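You operate a simulated robot arm through the tools that you are given. There is no shell and no other tool.

You run a simulated robot arm. Do the job below in one go: nothing can be reset, and whatever is moved stays where it is left.

TASK
Swap the red cap on outlet 2 for the jet nozzle and open only the white valve.
Fine: stand the cap on the table. Set down upright: red hose cap.

The check looks at the end state, three seconds after you hand in, the way a careful person would. Anything else that was tipped, shoved, dropped, spilled or broken makes it a failure. A push-on lid holds only when it is set on centred and level and pressed home; a screw cap is set on level and turned clockwise until tight.

THE ROBOT
A 7-joint arm with a two-finger parallel gripper, fixed in place. Base frame: the origin is at the foot of the arm, x ahead of it, y to its left, z up. Units: m, degrees, N and s.
With the tool pointing down near the work surface it reaches from about 0.44 to 0.92 m from the base axis. Its first joint turns from -143.0 to 143.0 degrees. Payload 3 kg.
The TCP is the grasp point between the finger pads, 0.03 m short of the fingertips. In the tool frame z runs along the fingers and y along their closing line. Largest opening 0.094 m; finger width 0.028, thickness 0.01; the body of the gripper, 0.05 by 0.096 m, starts 0.055 m behind the TCP.
Orientation is that of the tool frame in the base frame, as a unit quaternion [w, x, y, z]. With the fingers straight down and closing along the base's y, the tool's x points along the base's -x, its y along +y and its z along -z.

THE INTERFACE
- The arm moves only by the tool jog_arm. Its argument "motion" is a list of rows, each a list of 7 numbers: the shift along the tool's x, y, z in m, then the turn, a rotation vector about the tool's x, y, z in degrees, then the finger opening in m, from 0 to 0.094. In form: [[x, y, z, rx, ry, rz, hand], ...]. A call has 1 to 20 rows; each row shifts and turns the commanded pose from where the row before left it, along the tool's axes as they then stand. A row lasts 0.2 s, in which the tool goes at most 0.05 m and 8.6 degrees; a call with a longer step from one row to the next is refused whole, and so is a gripper value outside its range. A pose out of reach is approached as far as the arm can. The call stops where the force on the tool passes 90 N (or 10 N more than at its start, if that is more) or the arm is blocked; 0.2 s more then pass. Each finger travels about 0.072 m/s and halts on what it meets, pressing with about 42 N; the grip force reading is that of the motor and also rises with nothing between the fingers. The clock runs only during rows and for 0.2 s after the last one: add rows that do not move to give the fingers time. The reply holds the time, the measured pose of the TCP, the force on the tool along the base axes, the opening and the grip force, in the units named above and with some noise, with the torque about the TCP (base axes, N m) and any sound that the robot's microphone picked up.
- Cameras (640 x 400 px; columns grow to the right, rows downward): "scene" is fixed at [0.2198, 0.4985, 1.5643]; the picture's right is [0.44, 0.90, 0.00], its down [0.89, -0.43, -0.16] and it looks along [-0.15, 0.07, -0.99] (base axes); focal length 214 px, centre (320, 200). "wrist" rides on the gripper at [0.076, 0.014, -0.103] in the tool frame; the picture's right is [-0.18, 0.98, 0.00], its down [-0.75, -0.14, -0.64] and it looks along [-0.63, -0.12, 0.77] (tool axes); focal length 243 px, centre (320, 200). There is no depth. A picture from a camera that has moved, and an enlarged one, comes with that camera's place and axes in the base frame and with its lens.
- grab_frame(camera): a new picture of that camera. No time passes.
- enlarge(camera, box): a new picture of the part [left, top, right, bottom] of that camera's present view, enlarged. No time passes.
- finish_job(): hands the job in; it is judged then, once.

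Places have to be worked out from the pictures, the camera data and where the tool is seen. Open the gripper and draw the arm clear of the work before you hand the job in, unless the task says otherwise.

The tools are called after "Request:" as name(argument=value, ...) on one line, values as JSON. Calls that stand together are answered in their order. jog_arm: Moves the arm, as the interface text tells. Its arguments: {"type":"object","properties":{"motion":{"type":"array","items":{"type":"array","items":{"type":"number"}}}},"required":["motion"]} The other tools are called the same way: grab_frame (camera) takes a picture; enlarge (camera, box) takes an enlarged picture of a part of a camera's view; finish_job () hands the job in.

At the start:

```text
clock: 0.0
tool_pos: [0.58, 0.2383, 1.1689]
orientation: [0.0, 0.001, 1.0, -0.001]
wrist_force: [-0.9, 0.0, 0.4]
moment: [0.01, 0.0, 0.01]
opening: 0.0941
finger_force: 0.1
```

scene: 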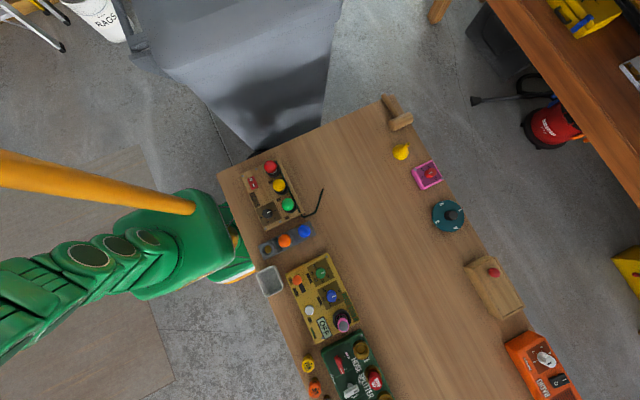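
wrist: 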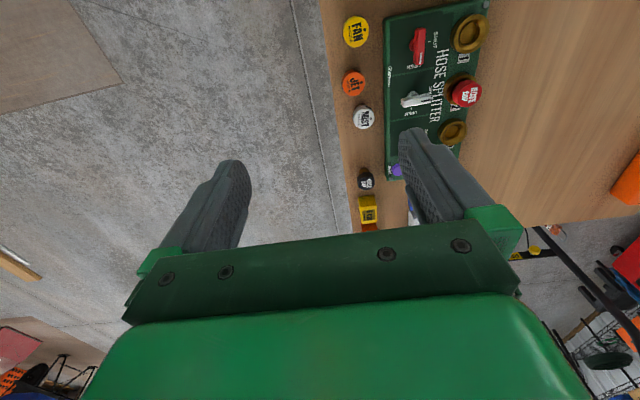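

The hose splitter board is visible in both cameras, with nozzles FAN, JET and MIST beside it. I'll enlarge both views to read the labels before moving.

Request:
enlarge(camera="wrist", box=[320, 0, 520, 125])

Request:
enlarge(camera="scene", box=[280, 310, 424, 400])

Request:
enlarge(camera="wrist", box=[320, 100, 480, 240])

```text
3.20 times, centred on (420, 62) of wrist
camera zoom: at [0.5043, 0.2529, 1.2717], right [0.18, 0.98, 0.0], down [0.75, -0.14, 0.64], along [0.63, -0.12, -0.77], focal length 776 px, centre (0, 640)
```

zoom: 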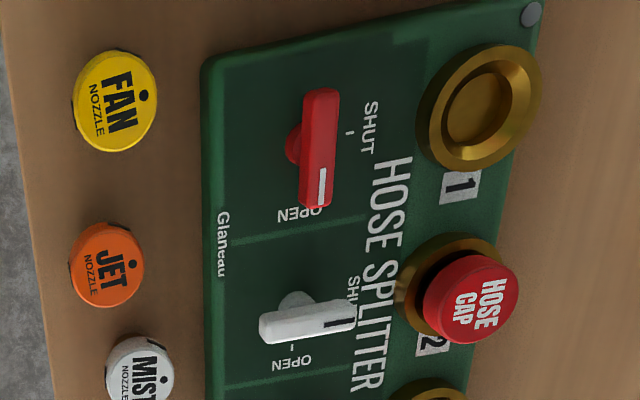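

```text
4.44 times, centred on (352, 355) of scene
camera zoom: at [0.2198, 0.4985, 1.5643], right [0.44, 0.9, 0.0], down [0.89, -0.43, -0.16], along [-0.15, 0.07, -0.99], focal length 953 px, centre (178, -489)
```

zoom: 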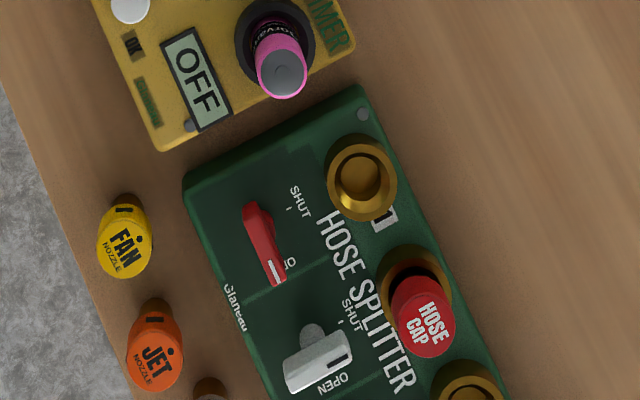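

```text
2.86 times, centred on (400, 170) of wrist
camera zoom: at [0.5043, 0.2529, 1.2717], right [0.18, 0.98, 0.0], down [0.75, -0.14, 0.64], along [0.63, -0.12, -0.77], focal length 693 px, centre (91, 286)
```

zoom: 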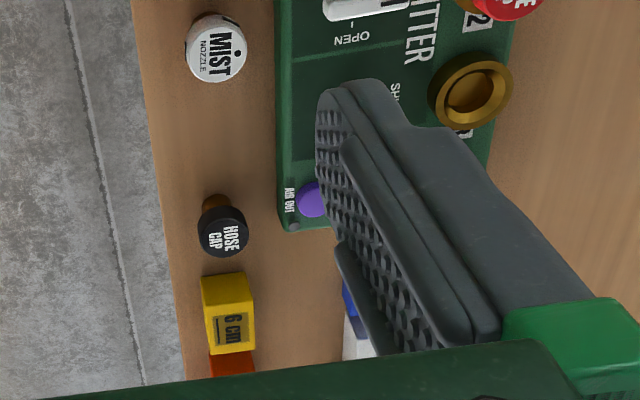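

The red valve's marked end points to OPEN, and the white valve's seems to point to SHUT. A third valve is hidden by the finger, so I'll move the arm to see the rest of the board and the area around it.

Request:
jog_arm(motion=[[-0.0175, 0.04, 0, 0, 0, 0, 0.094], [-0.0175, 0.04, 0, 0, 0, 0, 0.094], [-0.0175, 0.04, 0, 0, 0, 0, 0.094], [-0.0175, 0.04, 0, 0, 0, 0, 0.094], [0, 0, 0, 0, 0, 0, 0.094]])

Request:
grab_frame(camera="wrist")

Request:
enlarge(camera="wrist", box=[180, 0, 420, 150])

Request:
enlarge(camera="scene", box=[280, 310, 424, 400])

```text
clock: 1.2
tool_pos: [0.6511, 0.398, 1.1674]
orientation: [0.0, 0.0, 1.0, 0.0]
wrist_force: [0.0, 1.2, -0.3]
moment: [0.0, -0.01, -0.01]
opening: 0.0942
finger_force: 0.2
```

```text
taken
camera wrist: at [0.576, 0.4124, 1.2697], right [0.18, 0.98, 0.0], down [0.75, -0.14, 0.64], along [0.63, -0.12, -0.77], focal length 243 px, centre (320, 200)
```

wrist: 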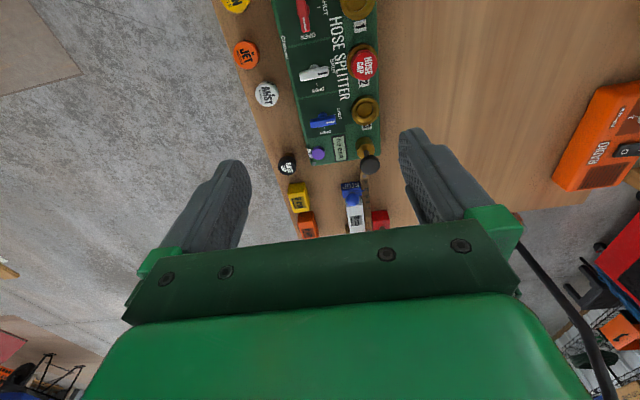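

```text
2.67 times, centred on (300, 75) of wrist
camera zoom: at [0.576, 0.4124, 1.2697], right [0.18, 0.98, 0.0], down [0.75, -0.14, 0.64], along [0.63, -0.12, -0.77], focal length 647 px, centre (373, 533)
```

zoom: 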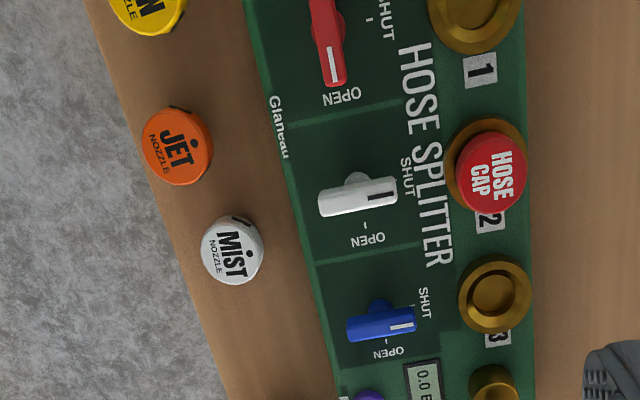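

```text
4.44 times, centred on (352, 355) of scene
camera zoom: at [0.2198, 0.4985, 1.5643], right [0.44, 0.9, 0.0], down [0.89, -0.43, -0.16], along [-0.15, 0.07, -0.99], focal length 953 px, centre (178, -489)
```

zoom: 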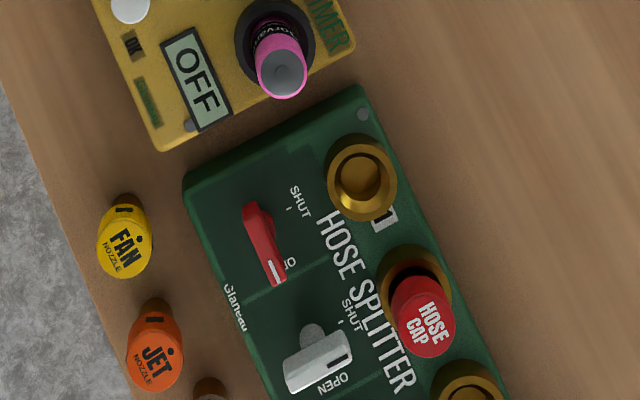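

Red is open, white and blue are shut, and the gauge reads about 0.0. SHUT lies toward +y and OPEN toward +x. Next I'll lower the camera near the JET nozzle to see how it fits.

Request:
jog_arm(motion=[[0.0108, -0.0216, 0.0334, 0, 0, 0, 0.094], [0.0108, -0.0216, 0.0334, 0, 0, 0, 0.094], [0.0108, -0.0216, 0.0334, 0, 0, 0, 0.094], [0.0108, -0.0216, 0.0334, 0, 0, 0, 0.094], [0.0108, -0.0216, 0.0334, 0, 0, 0, 0.094], [0, 0, 0, 0, 0, 0, 0.094]])

Request:
grab_frame(camera="wrist")

Request:
enlarge(camera="wrist", box=[240, 40, 400, 200])

Request:
enlarge(camera="wrist", box=[380, 0, 600, 140])

```text
clock: 2.6
tool_pos: [0.5991, 0.2911, 1.0006]
orientation: [-0.001, 0.0, 1.0, 0.0]
wrist_force: [-0.1, 0.4, -0.3]
moment: [-0.01, -0.02, -0.02]
opening: 0.0938
finger_force: 0.0
```

```text
taken
camera wrist: at [0.522, 0.3062, 1.1033], right [0.18, 0.98, 0.0], down [0.75, -0.14, 0.64], along [0.63, -0.12, -0.77], focal length 243 px, centre (320, 200)
```

wrist: 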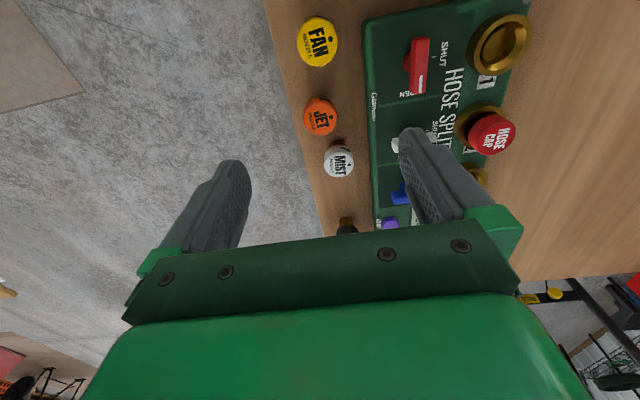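

```text
2.50 times, centred on (320, 120) of wrist
camera zoom: at [0.522, 0.3062, 1.1033], right [0.18, 0.98, 0.0], down [0.75, -0.14, 0.64], along [0.63, -0.12, -0.77], focal length 606 px, centre (320, 400)
```

zoom: 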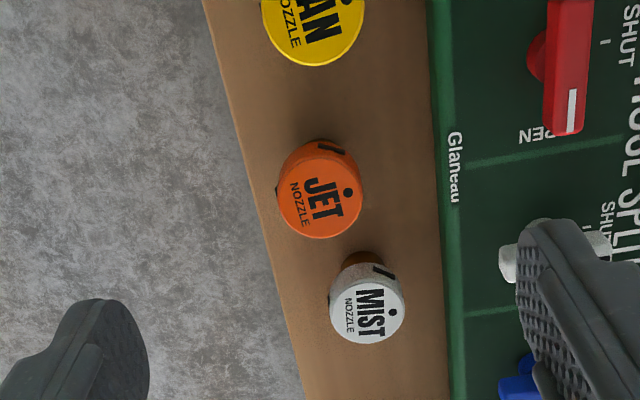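

```text
2.86 times, centred on (490, 70) of wrist
camera zoom: at [0.522, 0.3062, 1.1033], right [0.18, 0.98, 0.0], down [0.75, -0.14, 0.64], along [0.63, -0.12, -0.77], focal length 693 px, centre (-166, 571)
```

zoom: 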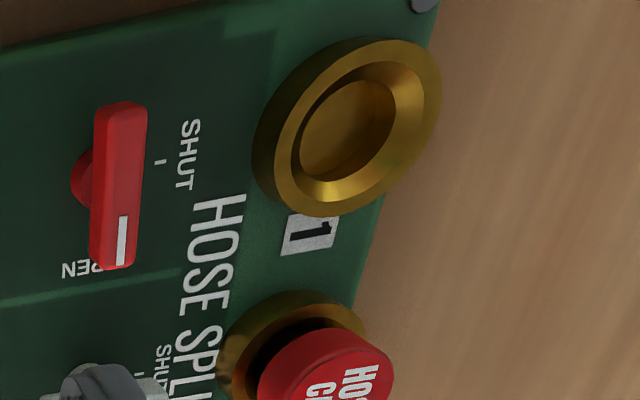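

The plugs sit in chamfered brass sockets. I'll tilt the camera for a lower side view, to see the stems and how high they stand.

Request:
jog_arm(motion=[[0.04, 0, 0.01, 0, 0, 0, 0.094], [0.04, 0, 0.01, 0, 0, 0, 0.094], [0.04, 0, 0.01, 0, 0, 0, 0.094], [0, 0, 0, 0, -8, 0, 0.094], [0, 0, 0, 0, -8, 0, 0.094], [0, 0, 0, 0, -8, 0, 0.094], [0, 0, 0, 0, -8, 0, 0.094], [0, 0, 0, 0, 0, 0, 0.094]])

Request:
grab_frame(camera="wrist")

Request:
enlarge(camera="wrist", box=[220, 40, 380, 140])

Request:
enlarge(camera="wrist", box=[340, 20, 540, 160])

```text
clock: 4.4
tool_pos: [0.4771, 0.2906, 0.9729]
orientation: [0.276, 0.0, 0.961, 0.001]
wrist_force: [-0.6, -0.8, 0.3]
moment: [-0.01, -0.02, 0.03]
opening: 0.0941
finger_force: 0.0
```

```text
taken
camera wrist: at [0.3579, 0.3049, 1.0185], right [0.16, 0.98, 0.1], down [0.3, -0.14, 0.94], along [0.94, -0.12, -0.32], focal length 243 px, centre (320, 200)
```

wrist: 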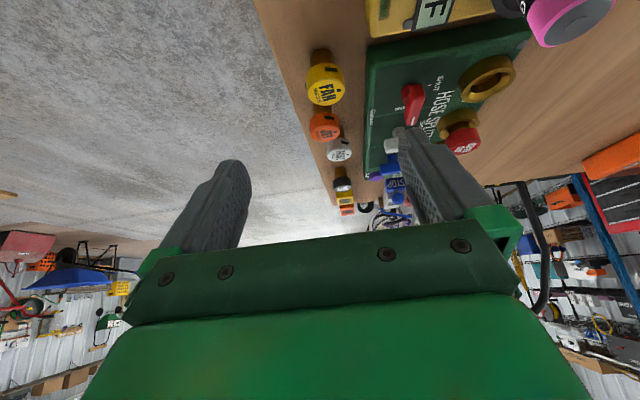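

```text
4.00 times, centred on (300, 90) of wrist
camera zoom: at [0.3579, 0.3049, 1.0185], right [0.16, 0.98, 0.1], down [0.3, -0.14, 0.94], along [0.94, -0.12, -0.32], focal length 970 px, centre (400, 640)
```

zoom: 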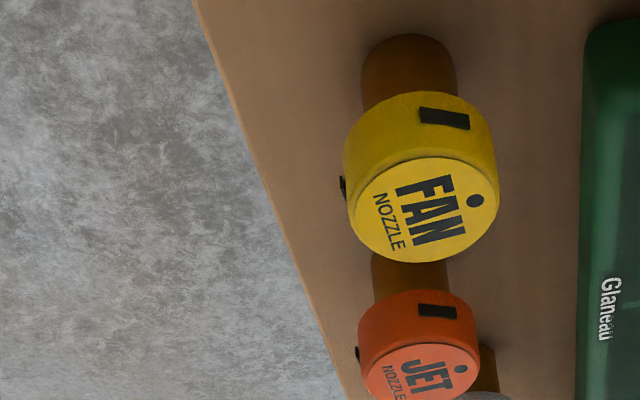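

```text
2.86 times, centred on (440, 90) of wrist
camera zoom: at [0.3579, 0.3049, 1.0185], right [0.16, 0.98, 0.1], down [0.3, -0.14, 0.94], along [0.94, -0.12, -0.32], focal length 693 px, centre (-23, 514)
```

zoom: 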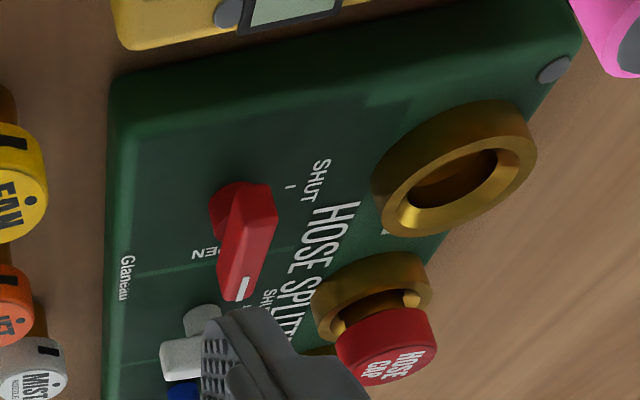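

The nozzles are round plugs with heads about 37 mm wide and narrower brass stems, so they push in. By triangulation:
- Red lever bar: centre about (0.586, 0.384), top about z 0.858, board top about 0.83.
- Red cap: about (0.664, 0.461), top about z 0.868.
- JET: about (0.626, 0.286), top about z 0.84.

I'll level the tool and go above the red lever.

Request:
jog_arm(motion=[[0, 0, 0, 0, 8, 0, 0.094], [0, 0, 0, 0, 8, 0, 0.094], [0, 0, 0, 0, 8, 0, 0.08], [0, 0, 0, 0, 8, 0, 0.06], [-0.0363, 0.0311, 0, 0, 0, 0, 0.06], [-0.0363, 0.0311, 0, 0, 0, 0, 0.06], [-0.0363, 0.0312, 0, 0, 0, 0, 0.06], [0, 0, 0.03, 0, 0, 0, 0.06], [0, 0, 0.023, 0, 0, 0, 0.06], [0, 0, 0, 0, 0, 0, 0.06]])

Request:
grab_frame(camera="wrist")

Request:
enlarge(camera="scene", box=[300, 310, 420, 400])

```text
clock: 6.6
tool_pos: [0.5857, 0.3844, 0.9222]
orientation: [0.0, 0.0, 1.0, 0.0]
wrist_force: [-0.6, -0.1, 0.2]
moment: [-0.01, -0.01, 0.0]
opening: 0.06
finger_force: 0.0
```

```text
taken
camera wrist: at [0.509, 0.3992, 1.023], right [0.18, 0.98, 0.0], down [0.75, -0.14, 0.64], along [0.63, -0.12, -0.77], focal length 243 px, centre (320, 200)
```

wrist: 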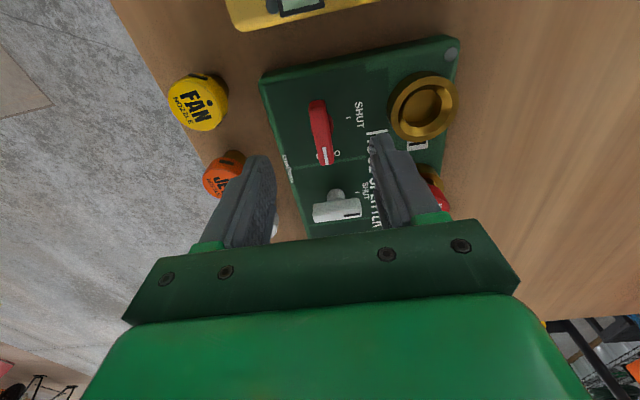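

```text
4.44 times, centred on (360, 355) of scene
camera zoom: at [0.2198, 0.4985, 1.5643], right [0.44, 0.9, 0.0], down [0.89, -0.43, -0.16], along [-0.15, 0.07, -0.99], focal length 953 px, centre (142, -489)
```

zoom: 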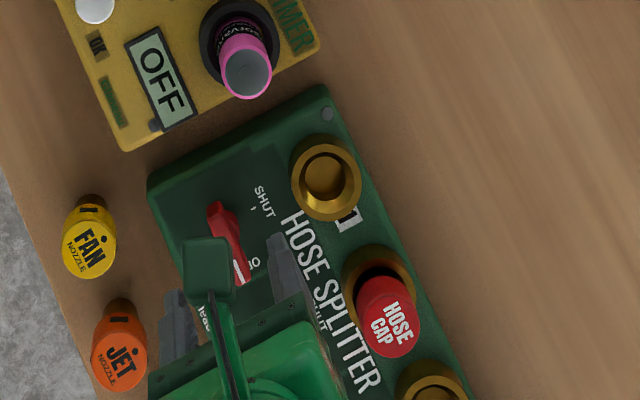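

The lever centre is confirmed at about (0.584, 0.386). I'll descend so the tips straddle the bar just above the board, then close.

Request:
jog_arm(motion=[[0.001, 0.001, 0.018, 0, 0, 0, 0.06], [0, 0, 0.018, 0, 0, 0, 0.06], [0, 0, 0.018, 0, 0, 0, 0.06], [0, 0, 0, 0, 0, 0, 0.03], [0, 0, 0, 0, 0, 0, 0.0], [0, 0, 0, 0, 0, 0, 0.0], [0, 0, 0, 0, 0, 0, 0.0]])

Request:
grab_frame(camera="wrist")

```text
clock: 8.2
tool_pos: [0.5839, 0.3863, 0.8658]
orientation: [0.0, -0.001, 1.0, 0.001]
wrist_force: [4.6, 21.7, -11.0]
moment: [0.43, -0.54, 0.08]
opening: 0.0178
finger_force: 45.0
```

```text
taken
camera wrist: at [0.5078, 0.4005, 0.9673], right [0.18, 0.98, 0.0], down [0.75, -0.14, 0.64], along [0.63, -0.12, -0.77], focal length 243 px, centre (320, 200)
```

wrist: 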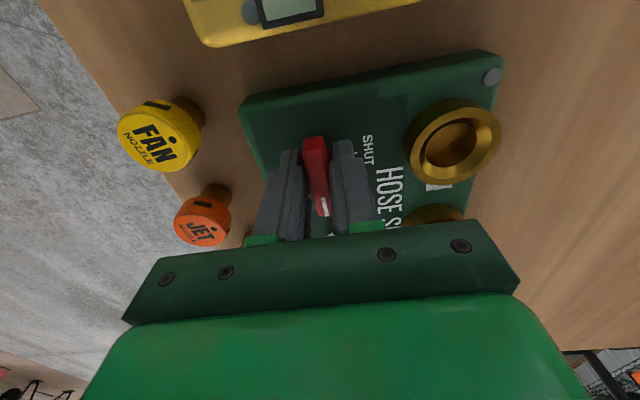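

I'm holding the bar, but a 22 N side force says it sits slightly to +y. I'll shift a little to relieve that and then start turning counter-clockwise.

Request:
jog_arm(motion=[[0, 0.001, 0, 0, 0, 0, 0.0], [0, 0.001, 0, 0, 0, 0, 0.0], [0, 0, 0, 0, 0, 0, 0.0]])

```text
clock: 9.0
tool_pos: [0.5847, 0.3866, 0.8645]
orientation: [0.001, -0.001, 1.0, 0.0]
wrist_force: [0.0, 2.5, 13.2]
moment: [0.22, 0.51, -0.02]
opening: 0.0176
finger_force: 44.7
```

The side force is gone. Now I'll turn counter-clockwise from above (negative about tool z) and watch the torque.

Request:
jog_arm(motion=[[0, 0, 0, 0, 0, -6, 0.0], [0, 0, 0, 0, 0, -6, 0.0], [0, 0, 0, 0, 0, -6, 0.0], [0, 0, 0, 0, 0, -6, 0.0], [0, 0, 0, 0, 0, 0, 0.0]])

Request:
grab_frame(camera="wrist")

```text
clock: 10.2
tool_pos: [0.5856, 0.3848, 0.8645]
orientation: [-0.001, -0.209, 0.978, -0.001]
wrist_force: [-4.5, -46.3, 29.6]
moment: [-1.02, 0.09, -0.07]
opening: 0.0178
finger_force: 45.0
```

```text
taken
camera wrist: at [0.5095, 0.3677, 0.9669], right [-0.23, 0.97, 0.0], down [0.75, 0.18, 0.64], along [0.62, 0.15, -0.77], focal length 243 px, centre (320, 200)
```

wrist: 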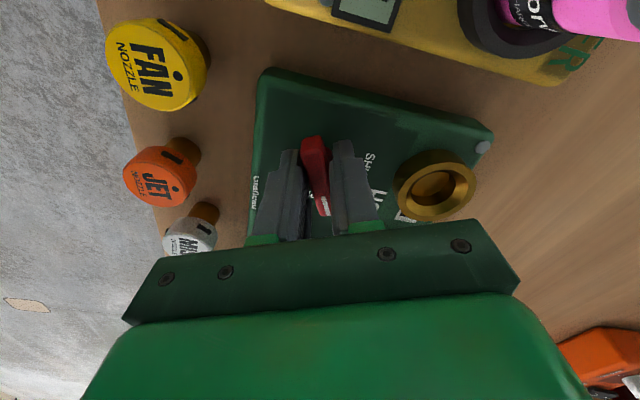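

The lever turns with the grip but there is a 46 N side load, so I'm slightly off the pivot. I'll shift about 3 mm toward -y, lift slightly, and check before continuing.

Request:
jog_arm(motion=[[0.0006, -0.00137, -0.0005, 0, 0, 0, 0.0], [0.0006, -0.00137, -0.0005, 0, 0, 0, 0.0], [0, 0, 0, 0, 0, 0, 0.0]])

```text
clock: 11.0
tool_pos: [0.5842, 0.3854, 0.8655]
orientation: [0.0, -0.208, 0.978, 0.0]
wrist_force: [19.9, 20.3, -33.7]
moment: [0.29, -0.64, 0.01]
opening: 0.0181
finger_force: 44.8
```

Those loads are moderate and just reversed sign, so I'm close to the pivot. I'll make a small correction and keep turning.

Request:
jog_arm(motion=[[-0.001, 0.0005, 0.0005, 0, 0, 0, 0.0], [0, 0, 0, 0, 0, -6, 0.0], [0, 0, 0, 0, 0, -6, 0.0], [0, 0, 0, 0, 0, -6, 0.0], [0, 0, 0, 0, 0, -6, 0.0], [0, 0, 0, 0, 0, 0, 0.0]])

```text
clock: 12.4
tool_pos: [0.5848, 0.3844, 0.8654]
orientation: [0.0, -0.408, 0.913, -0.001]
wrist_force: [-4.3, 7.2, -16.4]
moment: [0.11, 0.53, -0.03]
opening: 0.0175
finger_force: 45.3
```

Forces stay low at 48° of turn. I'll go on toward 90°.

Request:
jog_arm(motion=[[0, 0, 0, 0, 0, -6, 0.0], [0, 0, 0, 0, 0, -6, 0.0], [0, 0, 0, 0, 0, -6, 0.0], [0, 0, 0, 0, 0, -6, 0.0], [0, 0, 0, 0, 0, 0, 0.0]])

Request:
grab_frame(camera="wrist")

```text
clock: 13.6
tool_pos: [0.5868, 0.3833, 0.8656]
orientation: [0.0, -0.589, 0.808, 0.0]
wrist_force: [15.9, -5.1, -18.6]
moment: [0.02, -0.27, -0.01]
opening: 0.0173
finger_force: 44.6
```

```text
taken
camera wrist: at [0.5487, 0.3158, 0.9677], right [-0.88, 0.48, 0.0], down [0.37, 0.67, 0.64], along [0.31, 0.56, -0.77], focal length 243 px, centre (320, 200)
```

wrist: 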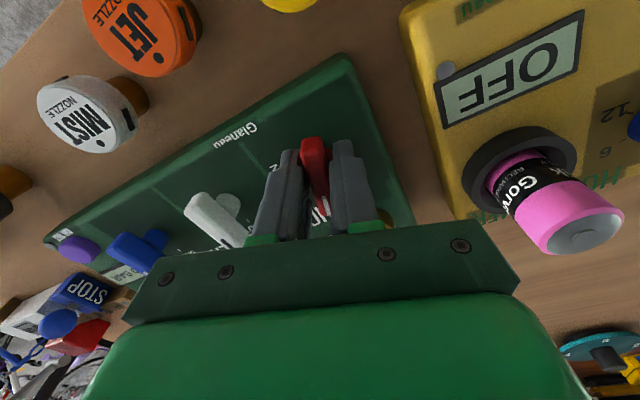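

At 72° the marker is near SHUT, so I'll do the remaining 18°.

Request:
jog_arm(motion=[[0, 0, 0, 0, 0, -6, 0.0], [0, 0, 0, 0, 0, -6, 0.0], [0, 0, 0, 0, 0, -6, 0.0], [0, 0, 0, 0, 0, 0, 0.0]])

Request:
grab_frame(camera="wrist")

```text
clock: 14.6
tool_pos: [0.587, 0.3835, 0.8654]
orientation: [-0.001, 0.708, -0.707, 0.001]
wrist_force: [55.4, -20.8, -31.6]
moment: [-0.53, -1.25, -0.38]
opening: 0.0178
finger_force: 45.3
```

```text
taken
camera wrist: at [0.5722, 0.3075, 0.9684], right [-0.98, 0.18, 0.0], down [0.14, 0.75, 0.64], along [0.12, 0.63, -0.77], focal length 243 px, centre (320, 200)
```

wrist: 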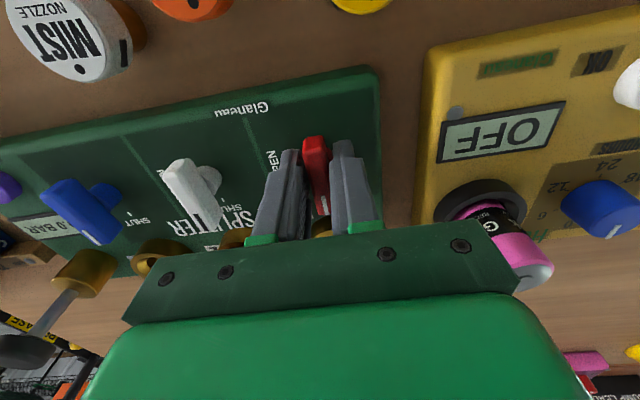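

The lever is at 90° and the torque suggests it's on its stop. I'll relieve the side load, open and rise, then look at it.

Request:
jog_arm(motion=[[0, -0.0015, 0, 0, 0, 0, 0.0], [0, 0, 0, 0, 0, 0, 0.03], [0, 0, 0, 0, 0, 0, 0.05], [0, 0, 0, 0, 0, 0, 0.05], [0, 0, -0.03, 0, 0, 0, 0.05], [0, 0, -0.03, 0, 0, 0, 0.05], [0, 0, -0.03, 0, 0, 0, 0.05], [0, 0, 0, 0, 0, 0, 0.05]])

Request:
grab_frame(camera="wrist")

Request:
enlarge(camera="wrist", box=[80, 60, 400, 260])

Request:
enlarge(camera="scene", box=[300, 310, 420, 400])

```text
clock: 16.4
tool_pos: [0.5851, 0.3847, 0.9556]
orientation: [0.0, -0.707, 0.707, 0.0]
wrist_force: [0.9, -0.1, -0.6]
moment: [0.0, 0.0, 0.02]
opening: 0.05
finger_force: 0.0
```

```text
taken
camera wrist: at [0.572, 0.3089, 1.0583], right [-0.98, 0.18, 0.0], down [0.14, 0.75, 0.64], along [0.12, 0.63, -0.77], focal length 243 px, centre (320, 200)
```

wrist: 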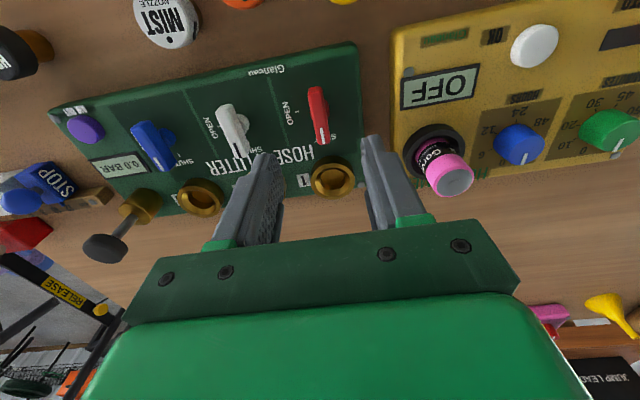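

```text
2.00 times, centred on (240, 160) of wrist
camera zoom: at [0.572, 0.3089, 1.0583], right [-0.98, 0.18, 0.0], down [0.14, 0.75, 0.64], along [0.12, 0.63, -0.77], focal length 485 px, centre (480, 280)
```

zoom: 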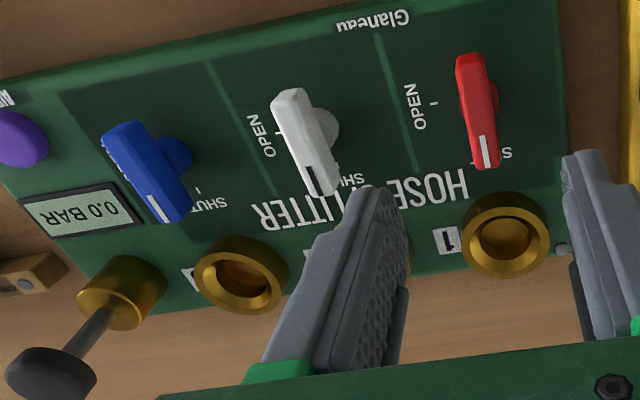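

```text
4.44 times, centred on (360, 355) of scene
camera zoom: at [0.2198, 0.4985, 1.5643], right [0.44, 0.9, 0.0], down [0.89, -0.43, -0.16], along [-0.15, 0.07, -0.99], focal length 953 px, centre (142, -489)
```

zoom: 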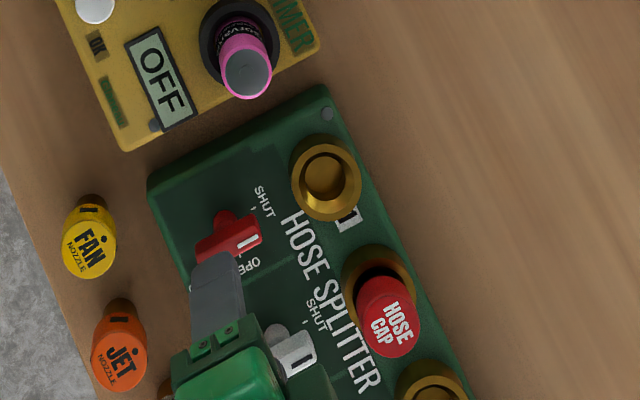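

The red valve now points to SHUT. I'll turn the tool back to yaw 0 and move to view the red cap between the fingers for a precise position.

Request:
jog_arm(motion=[[0, 0, 0, 0, 0, 8.18, 0.065], [0, 0, 0, 0, 0, 8.18, 0.065], [0, 0, 0, 0, 0, 8.18, 0.065], [0, 0, 0, 0, 0, 8.18, 0.065], [0, 0, 0, 0, 0, 8.18, 0.065], [0, 0, 0, 0, 0, 8.18, 0.065], [0, 0, 0, 0, 0, 8.18, 0.065], [0, 0, 0, 0, 0, 8.18, 0.065], [0, 0, 0, 0, 0, 8.18, 0.065], [0, 0, 0, 0, 0, 8.18, 0.065], [0, 0, 0, 0, 0, 8.2, 0.065], [-0.015, 0.035, 0, 0, 0, 0, 0.065], [-0.015, 0.035, 0, 0, 0, 0, 0.065], [0, 0, 0, 0, 0, 0, 0.065]])

Request:
grab_frame(camera="wrist")

Request:
enlarge(camera="wrist", box=[240, 80, 400, 220])

```text
clock: 19.4
tool_pos: [0.6182, 0.4556, 0.9575]
orientation: [0.001, 0.0, 1.0, 0.001]
wrist_force: [-0.1, -0.2, -0.4]
moment: [-0.03, 0.04, 0.01]
opening: 0.0651
finger_force: 0.1
```

```text
taken
camera wrist: at [0.5412, 0.4697, 1.0599], right [0.18, 0.98, 0.0], down [0.75, -0.14, 0.64], along [0.63, -0.12, -0.77], focal length 243 px, centre (320, 200)
```

wrist: 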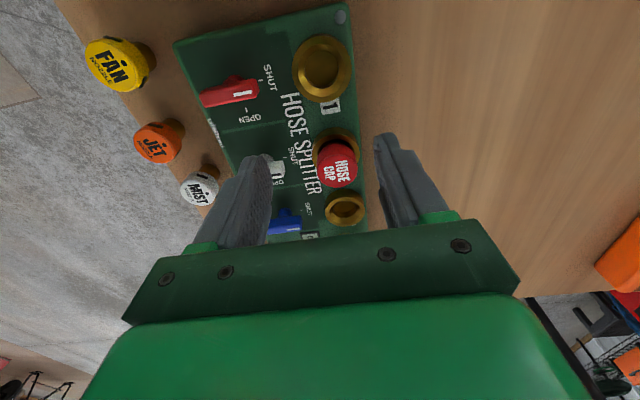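

```text
2.86 times, centred on (320, 150) of wrist
camera zoom: at [0.5412, 0.4697, 1.0599], right [0.18, 0.98, 0.0], down [0.75, -0.14, 0.64], along [0.63, -0.12, -0.77], focal length 693 px, centre (320, 343)
```

zoom: 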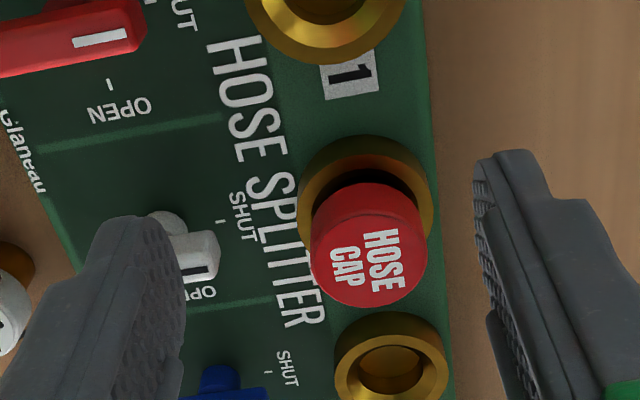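

The cap centre works out at about (0.666, 0.462), top about z 0.868, with the ring top below it at about 0.839. I'll move over it, come down with the tips just above the ring, and close.

Request:
jog_arm(motion=[[-0.024, 0.0032, 0, 0, 0, 0, 0.065], [-0.024, 0.0032, 0, 0, 0, 0, 0.065], [0, 0, 0.03, 0, 0, 0, 0.065], [0, 0, 0.03, 0, 0, 0, 0.065], [0, 0, 0.012, 0, 0, 0, 0.065], [0, 0, 0.01, 0, 0, 0, 0.065], [0, 0, 0, 0, 0, 0, 0.065]])

Request:
grab_frame(camera="wrist")

Request:
enlarge(camera="scene", box=[330, 330, 410, 400])

```text
clock: 21.0
tool_pos: [0.6657, 0.4617, 0.8754]
orientation: [0.0, 0.0, 1.0, -0.001]
wrist_force: [-0.5, 0.6, -0.6]
moment: [0.0, 0.0, -0.03]
opening: 0.065
finger_force: 0.1
```

```text
taken
camera wrist: at [0.5901, 0.4762, 0.9771], right [0.18, 0.98, 0.0], down [0.75, -0.14, 0.64], along [0.63, -0.12, -0.77], focal length 243 px, centre (320, 200)
```

wrist: 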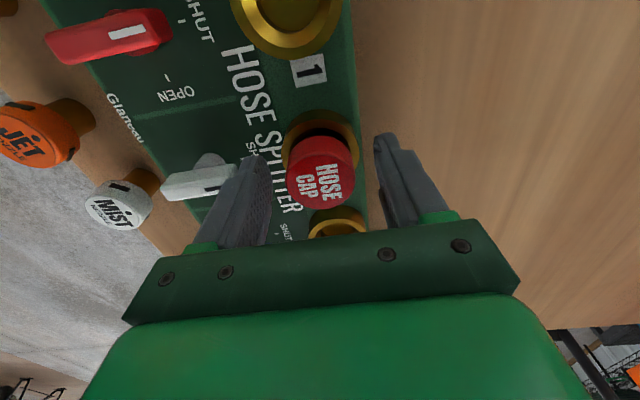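

```text
5.71 times, centred on (370, 365) of scene
camera zoom: at [0.2198, 0.4985, 1.5643], right [0.44, 0.9, 0.0], down [0.89, -0.43, -0.16], along [-0.15, 0.07, -0.99], focal length 1226 px, centre (34, -743)
```

zoom: 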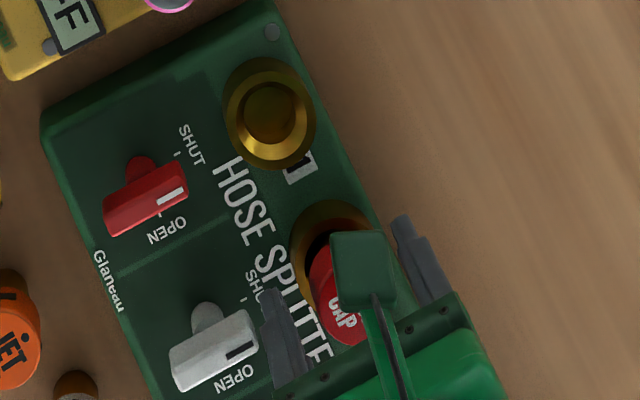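

The cap is between the fingers and clear of the ring. Now I'll close on it.

Request:
jog_arm(motion=[[0, 0, 0, 0, 0, 0, 0.05], [0, 0, 0, 0, 0, 0, 0.03], [0, 0, 0, 0, 0, 0, 0.02], [0, 0, 0, 0, 0, 0, 0.02], [0, 0, 0, 0, 0, 0, 0.02]])

Request:
enlarge(camera="wrist", box=[240, 80, 400, 220])

```text
clock: 22.2
tool_pos: [0.6664, 0.4623, 0.8756]
orientation: [-0.001, -0.001, 1.0, 0.0]
wrist_force: [4.9, 11.4, -3.7]
moment: [0.61, -0.18, -0.12]
opening: 0.0454
finger_force: 44.7
```

```text
2.86 times, centred on (320, 150) of wrist
camera zoom: at [0.59, 0.4766, 0.977], right [0.18, 0.98, 0.0], down [0.75, -0.14, 0.64], along [0.63, -0.12, -0.77], focal length 693 px, centre (320, 343)
```

zoom: 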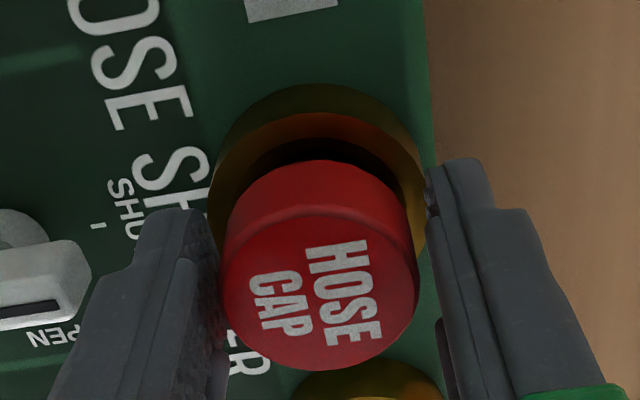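

An opening of 45 mm is wider than the roughly 38 mm head, and the ring is about 46–48 mm, so the tips have closed on the brass ring. I'll reopen, rise 8 mm and close again.

Request:
jog_arm(motion=[[0, 0, 0, 0, 0, 0, 0.06], [0, 0, 0, 0, 0, 0, 0.065], [0, 0, -0.008, 0, 0, 0, 0.065], [0, 0, 0, 0, 0, 0, 0.05], [0, 0, 0, 0, 0, 0, 0.03], [0, 0, 0, 0, 0, 0, 0.02], [0, 0, 0, 0, 0, 0, 0.02]])

Request:
enlarge(camera="wrist", box=[240, 80, 400, 220])

```text
clock: 23.8
tool_pos: [0.6668, 0.4606, 0.8832]
orientation: [0.0, 0.0, 1.0, 0.0]
wrist_force: [-0.1, -0.1, 1.9]
moment: [-0.02, 0.0, 0.03]
opening: 0.0363
finger_force: 42.2
```

```text
2.86 times, centred on (320, 150) of wrist
camera zoom: at [0.59, 0.4754, 0.9855], right [0.18, 0.98, 0.0], down [0.75, -0.14, 0.64], along [0.63, -0.12, -0.77], focal length 693 px, centre (320, 343)
```

zoom: 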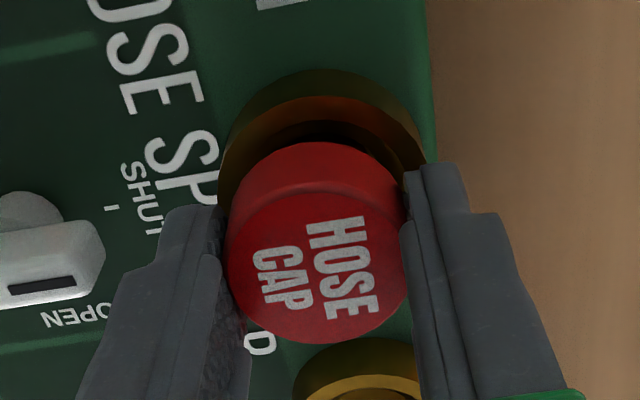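

Now I have a clean grip on the head (36 mm, no side load). I'll pull up slowly to test whether it's push-fit.

Request:
jog_arm(motion=[[0, 0, -0.002, 0, 0, 0, 0.02], [0, 0, -0.002, 0, 0, 0, 0.02], [0, 0, 0, 0, 0, 0, 0.02]])

Request:
enlarge(camera="wrist", box=[240, 80, 400, 220])

```text
clock: 24.6
tool_pos: [0.6655, 0.4608, 0.8873]
orientation: [0.0, 0.0, 1.0, 0.0]
wrist_force: [0.3, 1.4, 0.0]
moment: [0.12, -0.05, -0.02]
opening: 0.0364
finger_force: 41.9
```

```text
2.86 times, centred on (320, 150) of wrist
camera zoom: at [0.589, 0.475, 0.9896], right [0.18, 0.98, 0.0], down [0.75, -0.14, 0.64], along [0.63, -0.12, -0.77], focal length 693 px, centre (320, 343)
```

zoom: 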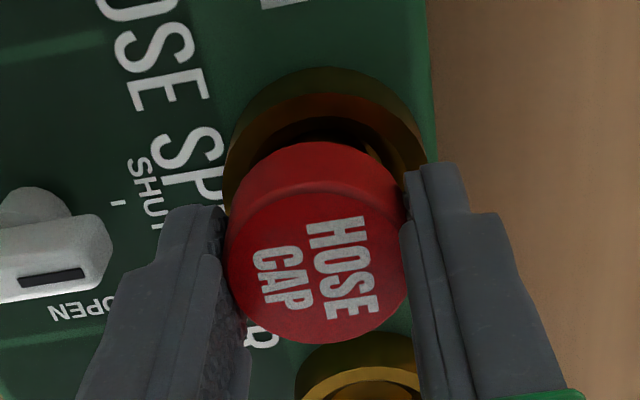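

The cap lifts freely, so it's a plain push fit. I'll raise it clear and carry it to free table at about (0.60, 0.56), beyond the board.

Request:
jog_arm(motion=[[0, 0, -0.02, 0, 0, 0, 0.02], [0, 0, -0.03, 0, 0, 0, 0.02], [0, 0, -0.02, 0, 0, 0, 0.02], [0.0215, 0.033, 0, 0, 0, 0, 0.02], [0.0215, 0.033, 0, 0, 0, 0, 0.02], [0.0215, 0.033, 0, 0, 0, 0, 0.02], [0, 0, 0.03, 0, 0, 0, 0.02], [0, 0, 0.03, 0, 0, 0, 0.02], [0, 0, 0, 0, 0, 0, 0.02]])

Request:
grab_frame(camera="wrist")

Request:
enlarge(camera="scene", box=[330, 290, 450, 370])

```text
clock: 26.6
tool_pos: [0.5989, 0.561, 0.8954]
orientation: [0.001, 0.001, 1.0, 0.0]
wrist_force: [-0.2, 0.7, -0.1]
moment: [-0.01, 0.03, -0.04]
opening: 0.0366
finger_force: 41.8
```

```text
taken
camera wrist: at [0.522, 0.5753, 0.9971], right [0.18, 0.98, 0.0], down [0.75, -0.14, 0.64], along [0.63, -0.12, -0.77], focal length 243 px, centre (320, 200)
```

wrist: 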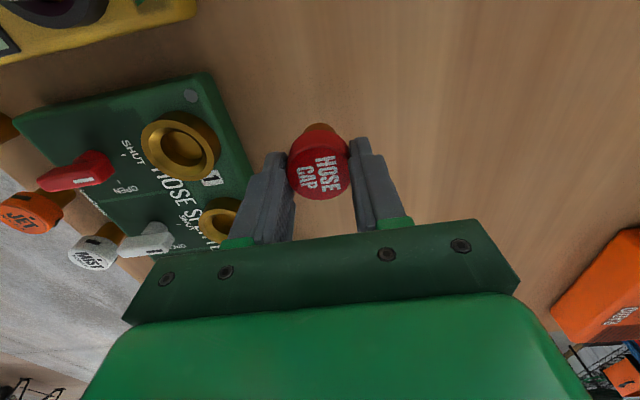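

```text
5.00 times, centred on (390, 330) of scene
camera zoom: at [0.2198, 0.4985, 1.5643], right [0.44, 0.9, 0.0], down [0.89, -0.43, -0.16], along [-0.15, 0.07, -0.99], focal length 1072 px, centre (-30, -450)
```

zoom: 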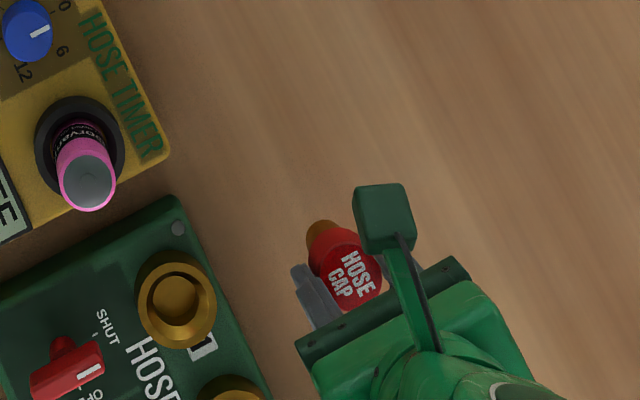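

The cap hangs level over clear table. I'll lower it in small steps until it touches.

Request:
jog_arm(motion=[[0, 0, 0.01, 0, 0, 0, 0.02], [0, 0, 0.01, 0, 0, 0, 0.02], [0, 0, 0.005, 0, 0, 0, 0.02], [0, 0, 0, 0, 0, 0, 0.02]])

Request:
grab_frame(camera="wrist")

```text
clock: 27.6
tool_pos: [0.5986, 0.5613, 0.8701]
orientation: [0.0, 0.0, 1.0, 0.0]
wrist_force: [0.1, -0.7, -0.5]
moment: [0.0, 0.02, -0.01]
opening: 0.0365
finger_force: 41.8
```

```text
taken
camera wrist: at [0.5229, 0.5751, 0.9716], right [0.18, 0.98, 0.0], down [0.75, -0.14, 0.64], along [0.63, -0.12, -0.77], focal length 243 px, centre (320, 200)
```

wrist: 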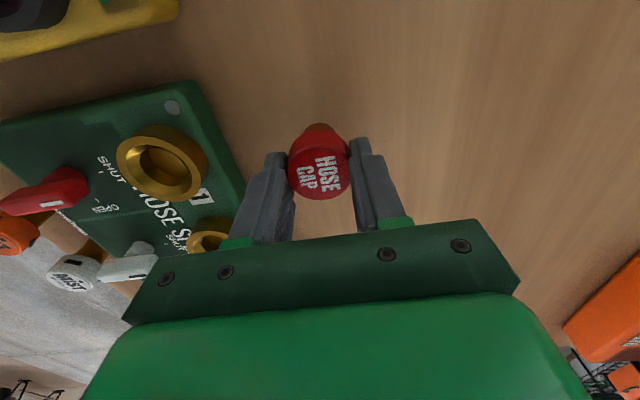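

No contact yet, so I'll keep lowering in 2 mm steps.

Request:
jog_arm(motion=[[0, 0, 0.002, 0, 0, 0, 0.02], [0, 0, 0.002, 0, 0, 0, 0.02], [0, 0, 0.002, 0, 0, 0, 0.02], [0, 0, 0, 0, 0, 0, 0.02]])

```text
clock: 28.6
tool_pos: [0.6007, 0.5605, 0.8649]
orientation: [0.0, 0.0, 1.0, 0.0]
wrist_force: [0.4, 0.4, -0.6]
moment: [0.0, -0.02, 0.01]
opening: 0.0361
finger_force: 41.7
```

Still no contact. I'll lower 3 mm more.

Request:
jog_arm(motion=[[0, 0, 0.0015, 0, 0, 0, 0.02], [0, 0, 0.0015, 0, 0, 0, 0.02], [0, 0, 0, 0, 0, 0, 0.02]])

```text
clock: 29.4
tool_pos: [0.6001, 0.5598, 0.8624]
orientation: [-0.001, 0.001, 1.0, 0.0]
wrist_force: [0.9, -0.2, 0.1]
moment: [0.0, 0.01, 0.02]
opening: 0.0364
finger_force: 42.1
```

Request:
jog_arm(motion=[[0, 0, 0.0015, 0, 0, 0, 0.02], [0, 0, 0.0015, 0, 0, 0, 0.02], [0, 0, 0, 0, 0, 0, 0.02]])

Request:
enlarge(camera="wrist", box=[240, 80, 400, 220])

Request:
enlarge(camera="scene", box=[360, 310, 440, 370])

```text
clock: 30.2
tool_pos: [0.5998, 0.5606, 0.8597]
orientation: [0.0, -0.001, 1.0, 0.0]
wrist_force: [0.4, -0.1, -0.7]
moment: [-0.02, -0.02, -0.01]
opening: 0.0363
finger_force: 42.0
```

```text
2.86 times, centred on (320, 150) of wrist
camera zoom: at [0.5239, 0.5747, 0.9625], right [0.18, 0.98, 0.0], down [0.75, -0.14, 0.64], along [0.63, -0.12, -0.77], focal length 693 px, centre (320, 343)
```

zoom: 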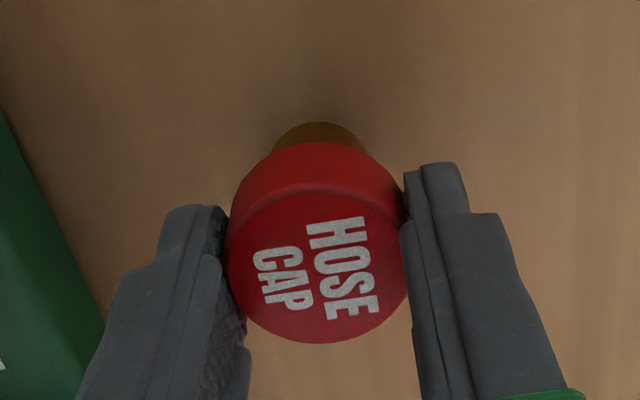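

```text
6.67 times, centred on (400, 340) of scene
camera zoom: at [0.2198, 0.4985, 1.5643], right [0.44, 0.9, 0.0], down [0.89, -0.43, -0.16], along [-0.15, 0.07, -0.99], focal length 1430 px, centre (-213, -733)
```

zoom: 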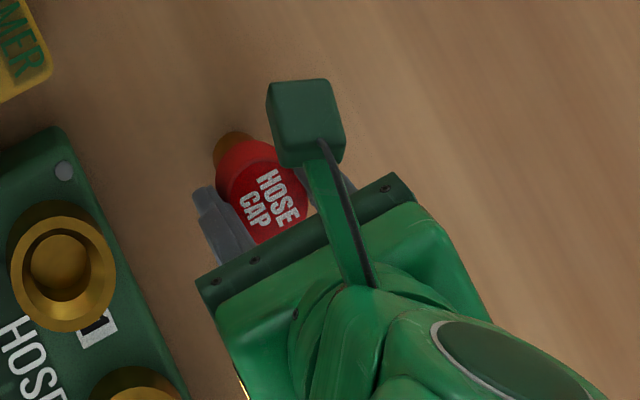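

The shadow is tightening around the stem and there's still no contact force. I'll keep going down.

Request:
jog_arm(motion=[[0, 0, 0.001, 0, 0, 0, 0.02], [0, 0, 0.001, 0, 0, 0, 0.02], [0, 0, 0, 0, 0, 0, 0.02]])

```text
clock: 31.0
tool_pos: [0.5998, 0.56, 0.8582]
orientation: [0.0, 0.0, 1.0, 0.0]
wrist_force: [0.0, 0.2, -1.5]
moment: [0.0, -0.02, -0.01]
opening: 0.0362
finger_force: 42.5
```

Request:
jog_arm(motion=[[0, 0, 0.001, 0, 0, 0, 0.02], [0, 0, 0.001, 0, 0, 0, 0.02], [0, 0, 0, 0, 0, 0, 0.02]])

```text
clock: 31.8
tool_pos: [0.5994, 0.5605, 0.8552]
orientation: [-0.001, 0.0, 1.0, 0.0]
wrist_force: [-0.8, -0.9, -0.7]
moment: [0.04, 0.03, 0.01]
opening: 0.0367
finger_force: 41.2
```

Request:
jog_arm(motion=[[0, 0, 0.001, 0, 0, 0, 0.02], [0, 0, 0.001, 0, 0, 0, 0.02], [0, 0, 0, 0, 0, 0, 0.02]])

Request:
enlarge(camera="wrist", box=[240, 80, 400, 220])

```text
clock: 32.6
tool_pos: [0.6014, 0.5596, 0.8536]
orientation: [-0.001, 0.0, 1.0, 0.0]
wrist_force: [-1.1, -0.6, 8.2]
moment: [0.01, 0.07, -0.03]
opening: 0.0365
finger_force: 41.1
```

```text
2.86 times, centred on (320, 150) of wrist
camera zoom: at [0.5242, 0.5741, 0.9554], right [0.18, 0.98, 0.0], down [0.75, -0.14, 0.64], along [0.63, -0.12, -0.77], focal length 693 px, centre (320, 343)
```

zoom: 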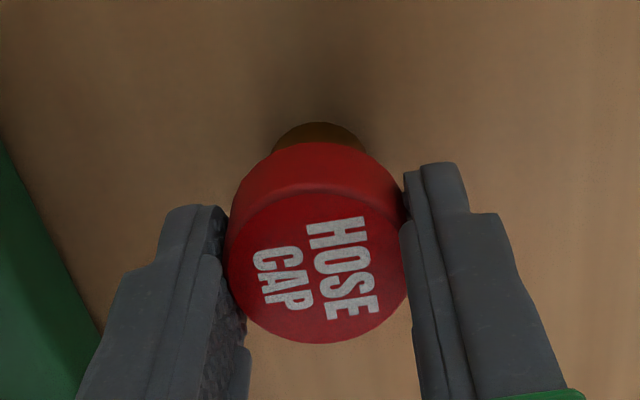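

The cap touched down at TCP z about 0.8535 with 8 N. I'll release it, rise straight up and check that it stands.

Request:
jog_arm(motion=[[0, 0, 0, 0, 0, 0, 0.038], [0, 0, 0, 0, 0, 0, 0.045], [0, 0, 0, 0, 0, 0, 0.065], [0, 0, 0, 0, 0, 0, 0.065], [0, 0, 0, 0, 0, 0, 0.065], [0, 0, -0.02, 0, 0, 0, 0.065], [0, 0, -0.04, 0, 0, 0, 0.065], [0, 0, -0.04, 0, 0, 0, 0.065], [0, 0, 0, 0, 0, 0, 0.065]])

Request:
grab_frame(camera="wrist")

Request:
enlarge(camera="scene", box=[330, 310, 450, 390])

```text
clock: 34.6
tool_pos: [0.5989, 0.5611, 0.9514]
orientation: [0.001, 0.0, 1.0, 0.0]
wrist_force: [-0.1, 0.6, -0.6]
moment: [0.02, 0.0, -0.01]
opening: 0.065
finger_force: 0.1
```

```text
taken
camera wrist: at [0.5235, 0.5755, 1.0538], right [0.18, 0.98, 0.0], down [0.75, -0.14, 0.64], along [0.63, -0.12, -0.77], focal length 243 px, centre (320, 200)
```

wrist: 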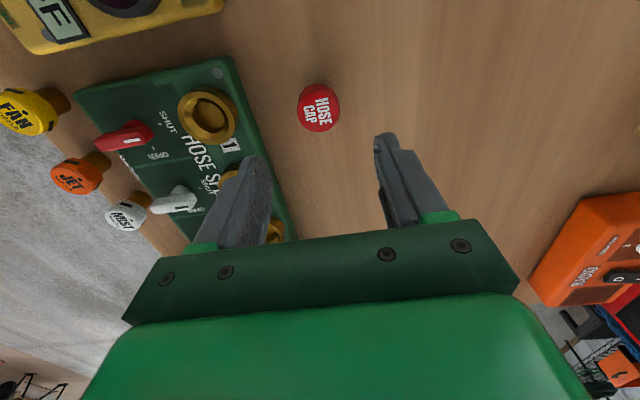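

```text
5.00 times, centred on (390, 350) of scene
camera zoom: at [0.2198, 0.4985, 1.5643], right [0.44, 0.9, 0.0], down [0.89, -0.43, -0.16], along [-0.15, 0.07, -0.99], focal length 1072 px, centre (-30, -550)
```

zoom: 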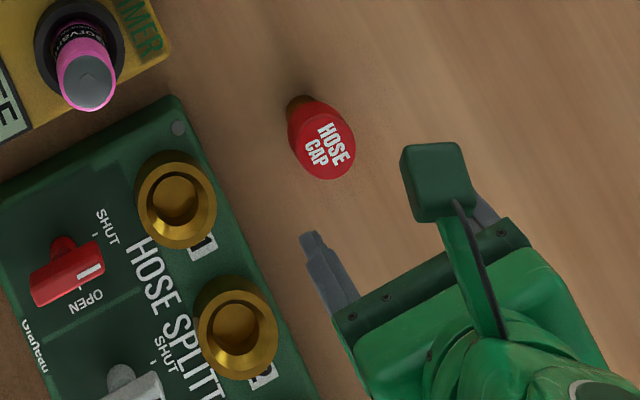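

The red cap stands upright at about (0.597, 0.561). Now I'll go above the JET nozzle at the same height, so I can compare its image position with the cap's.

Request:
jog_arm(motion=[[-0.0045, -0.0457, 0, 0, 0, 0, 0.065], [-0.0045, -0.0457, 0, 0, 0, 0, 0.065], [-0.0045, -0.0457, 0, 0, 0, 0, 0.065], [-0.0045, -0.0457, 0, 0, 0, 0, 0.065], [-0.0045, -0.0457, 0, 0, 0, 0, 0.065], [-0.0045, -0.0457, 0, 0, 0, 0, 0.065], [0, 0, 0, 0, 0, 0, 0.065]])

Request:
grab_frame(camera="wrist")

Request:
enlarge(camera="wrist", box=[240, 40, 400, 180])

```text
clock: 36.2
tool_pos: [0.6259, 0.2871, 0.9521]
orientation: [0.0, 0.0, 1.0, 0.0]
wrist_force: [-0.1, 0.3, 0.1]
moment: [0.0, 0.05, -0.02]
opening: 0.065
finger_force: 0.1
```

```text
taken
camera wrist: at [0.5498, 0.3016, 1.0538], right [0.18, 0.98, 0.0], down [0.75, -0.14, 0.64], along [0.63, -0.12, -0.77], focal length 243 px, centre (320, 200)
```

wrist: 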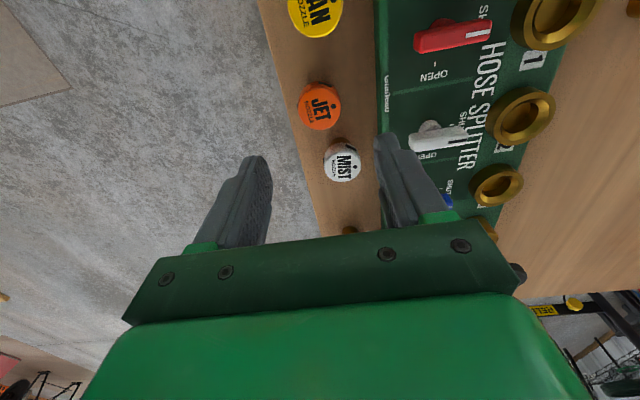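

```text
2.86 times, centred on (320, 110) of wrist
camera zoom: at [0.5498, 0.3016, 1.0538], right [0.18, 0.98, 0.0], down [0.75, -0.14, 0.64], along [0.63, -0.12, -0.77], focal length 693 px, centre (320, 457)
```

zoom: 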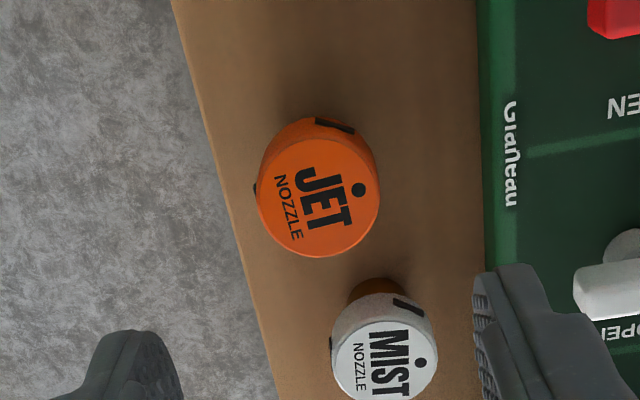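

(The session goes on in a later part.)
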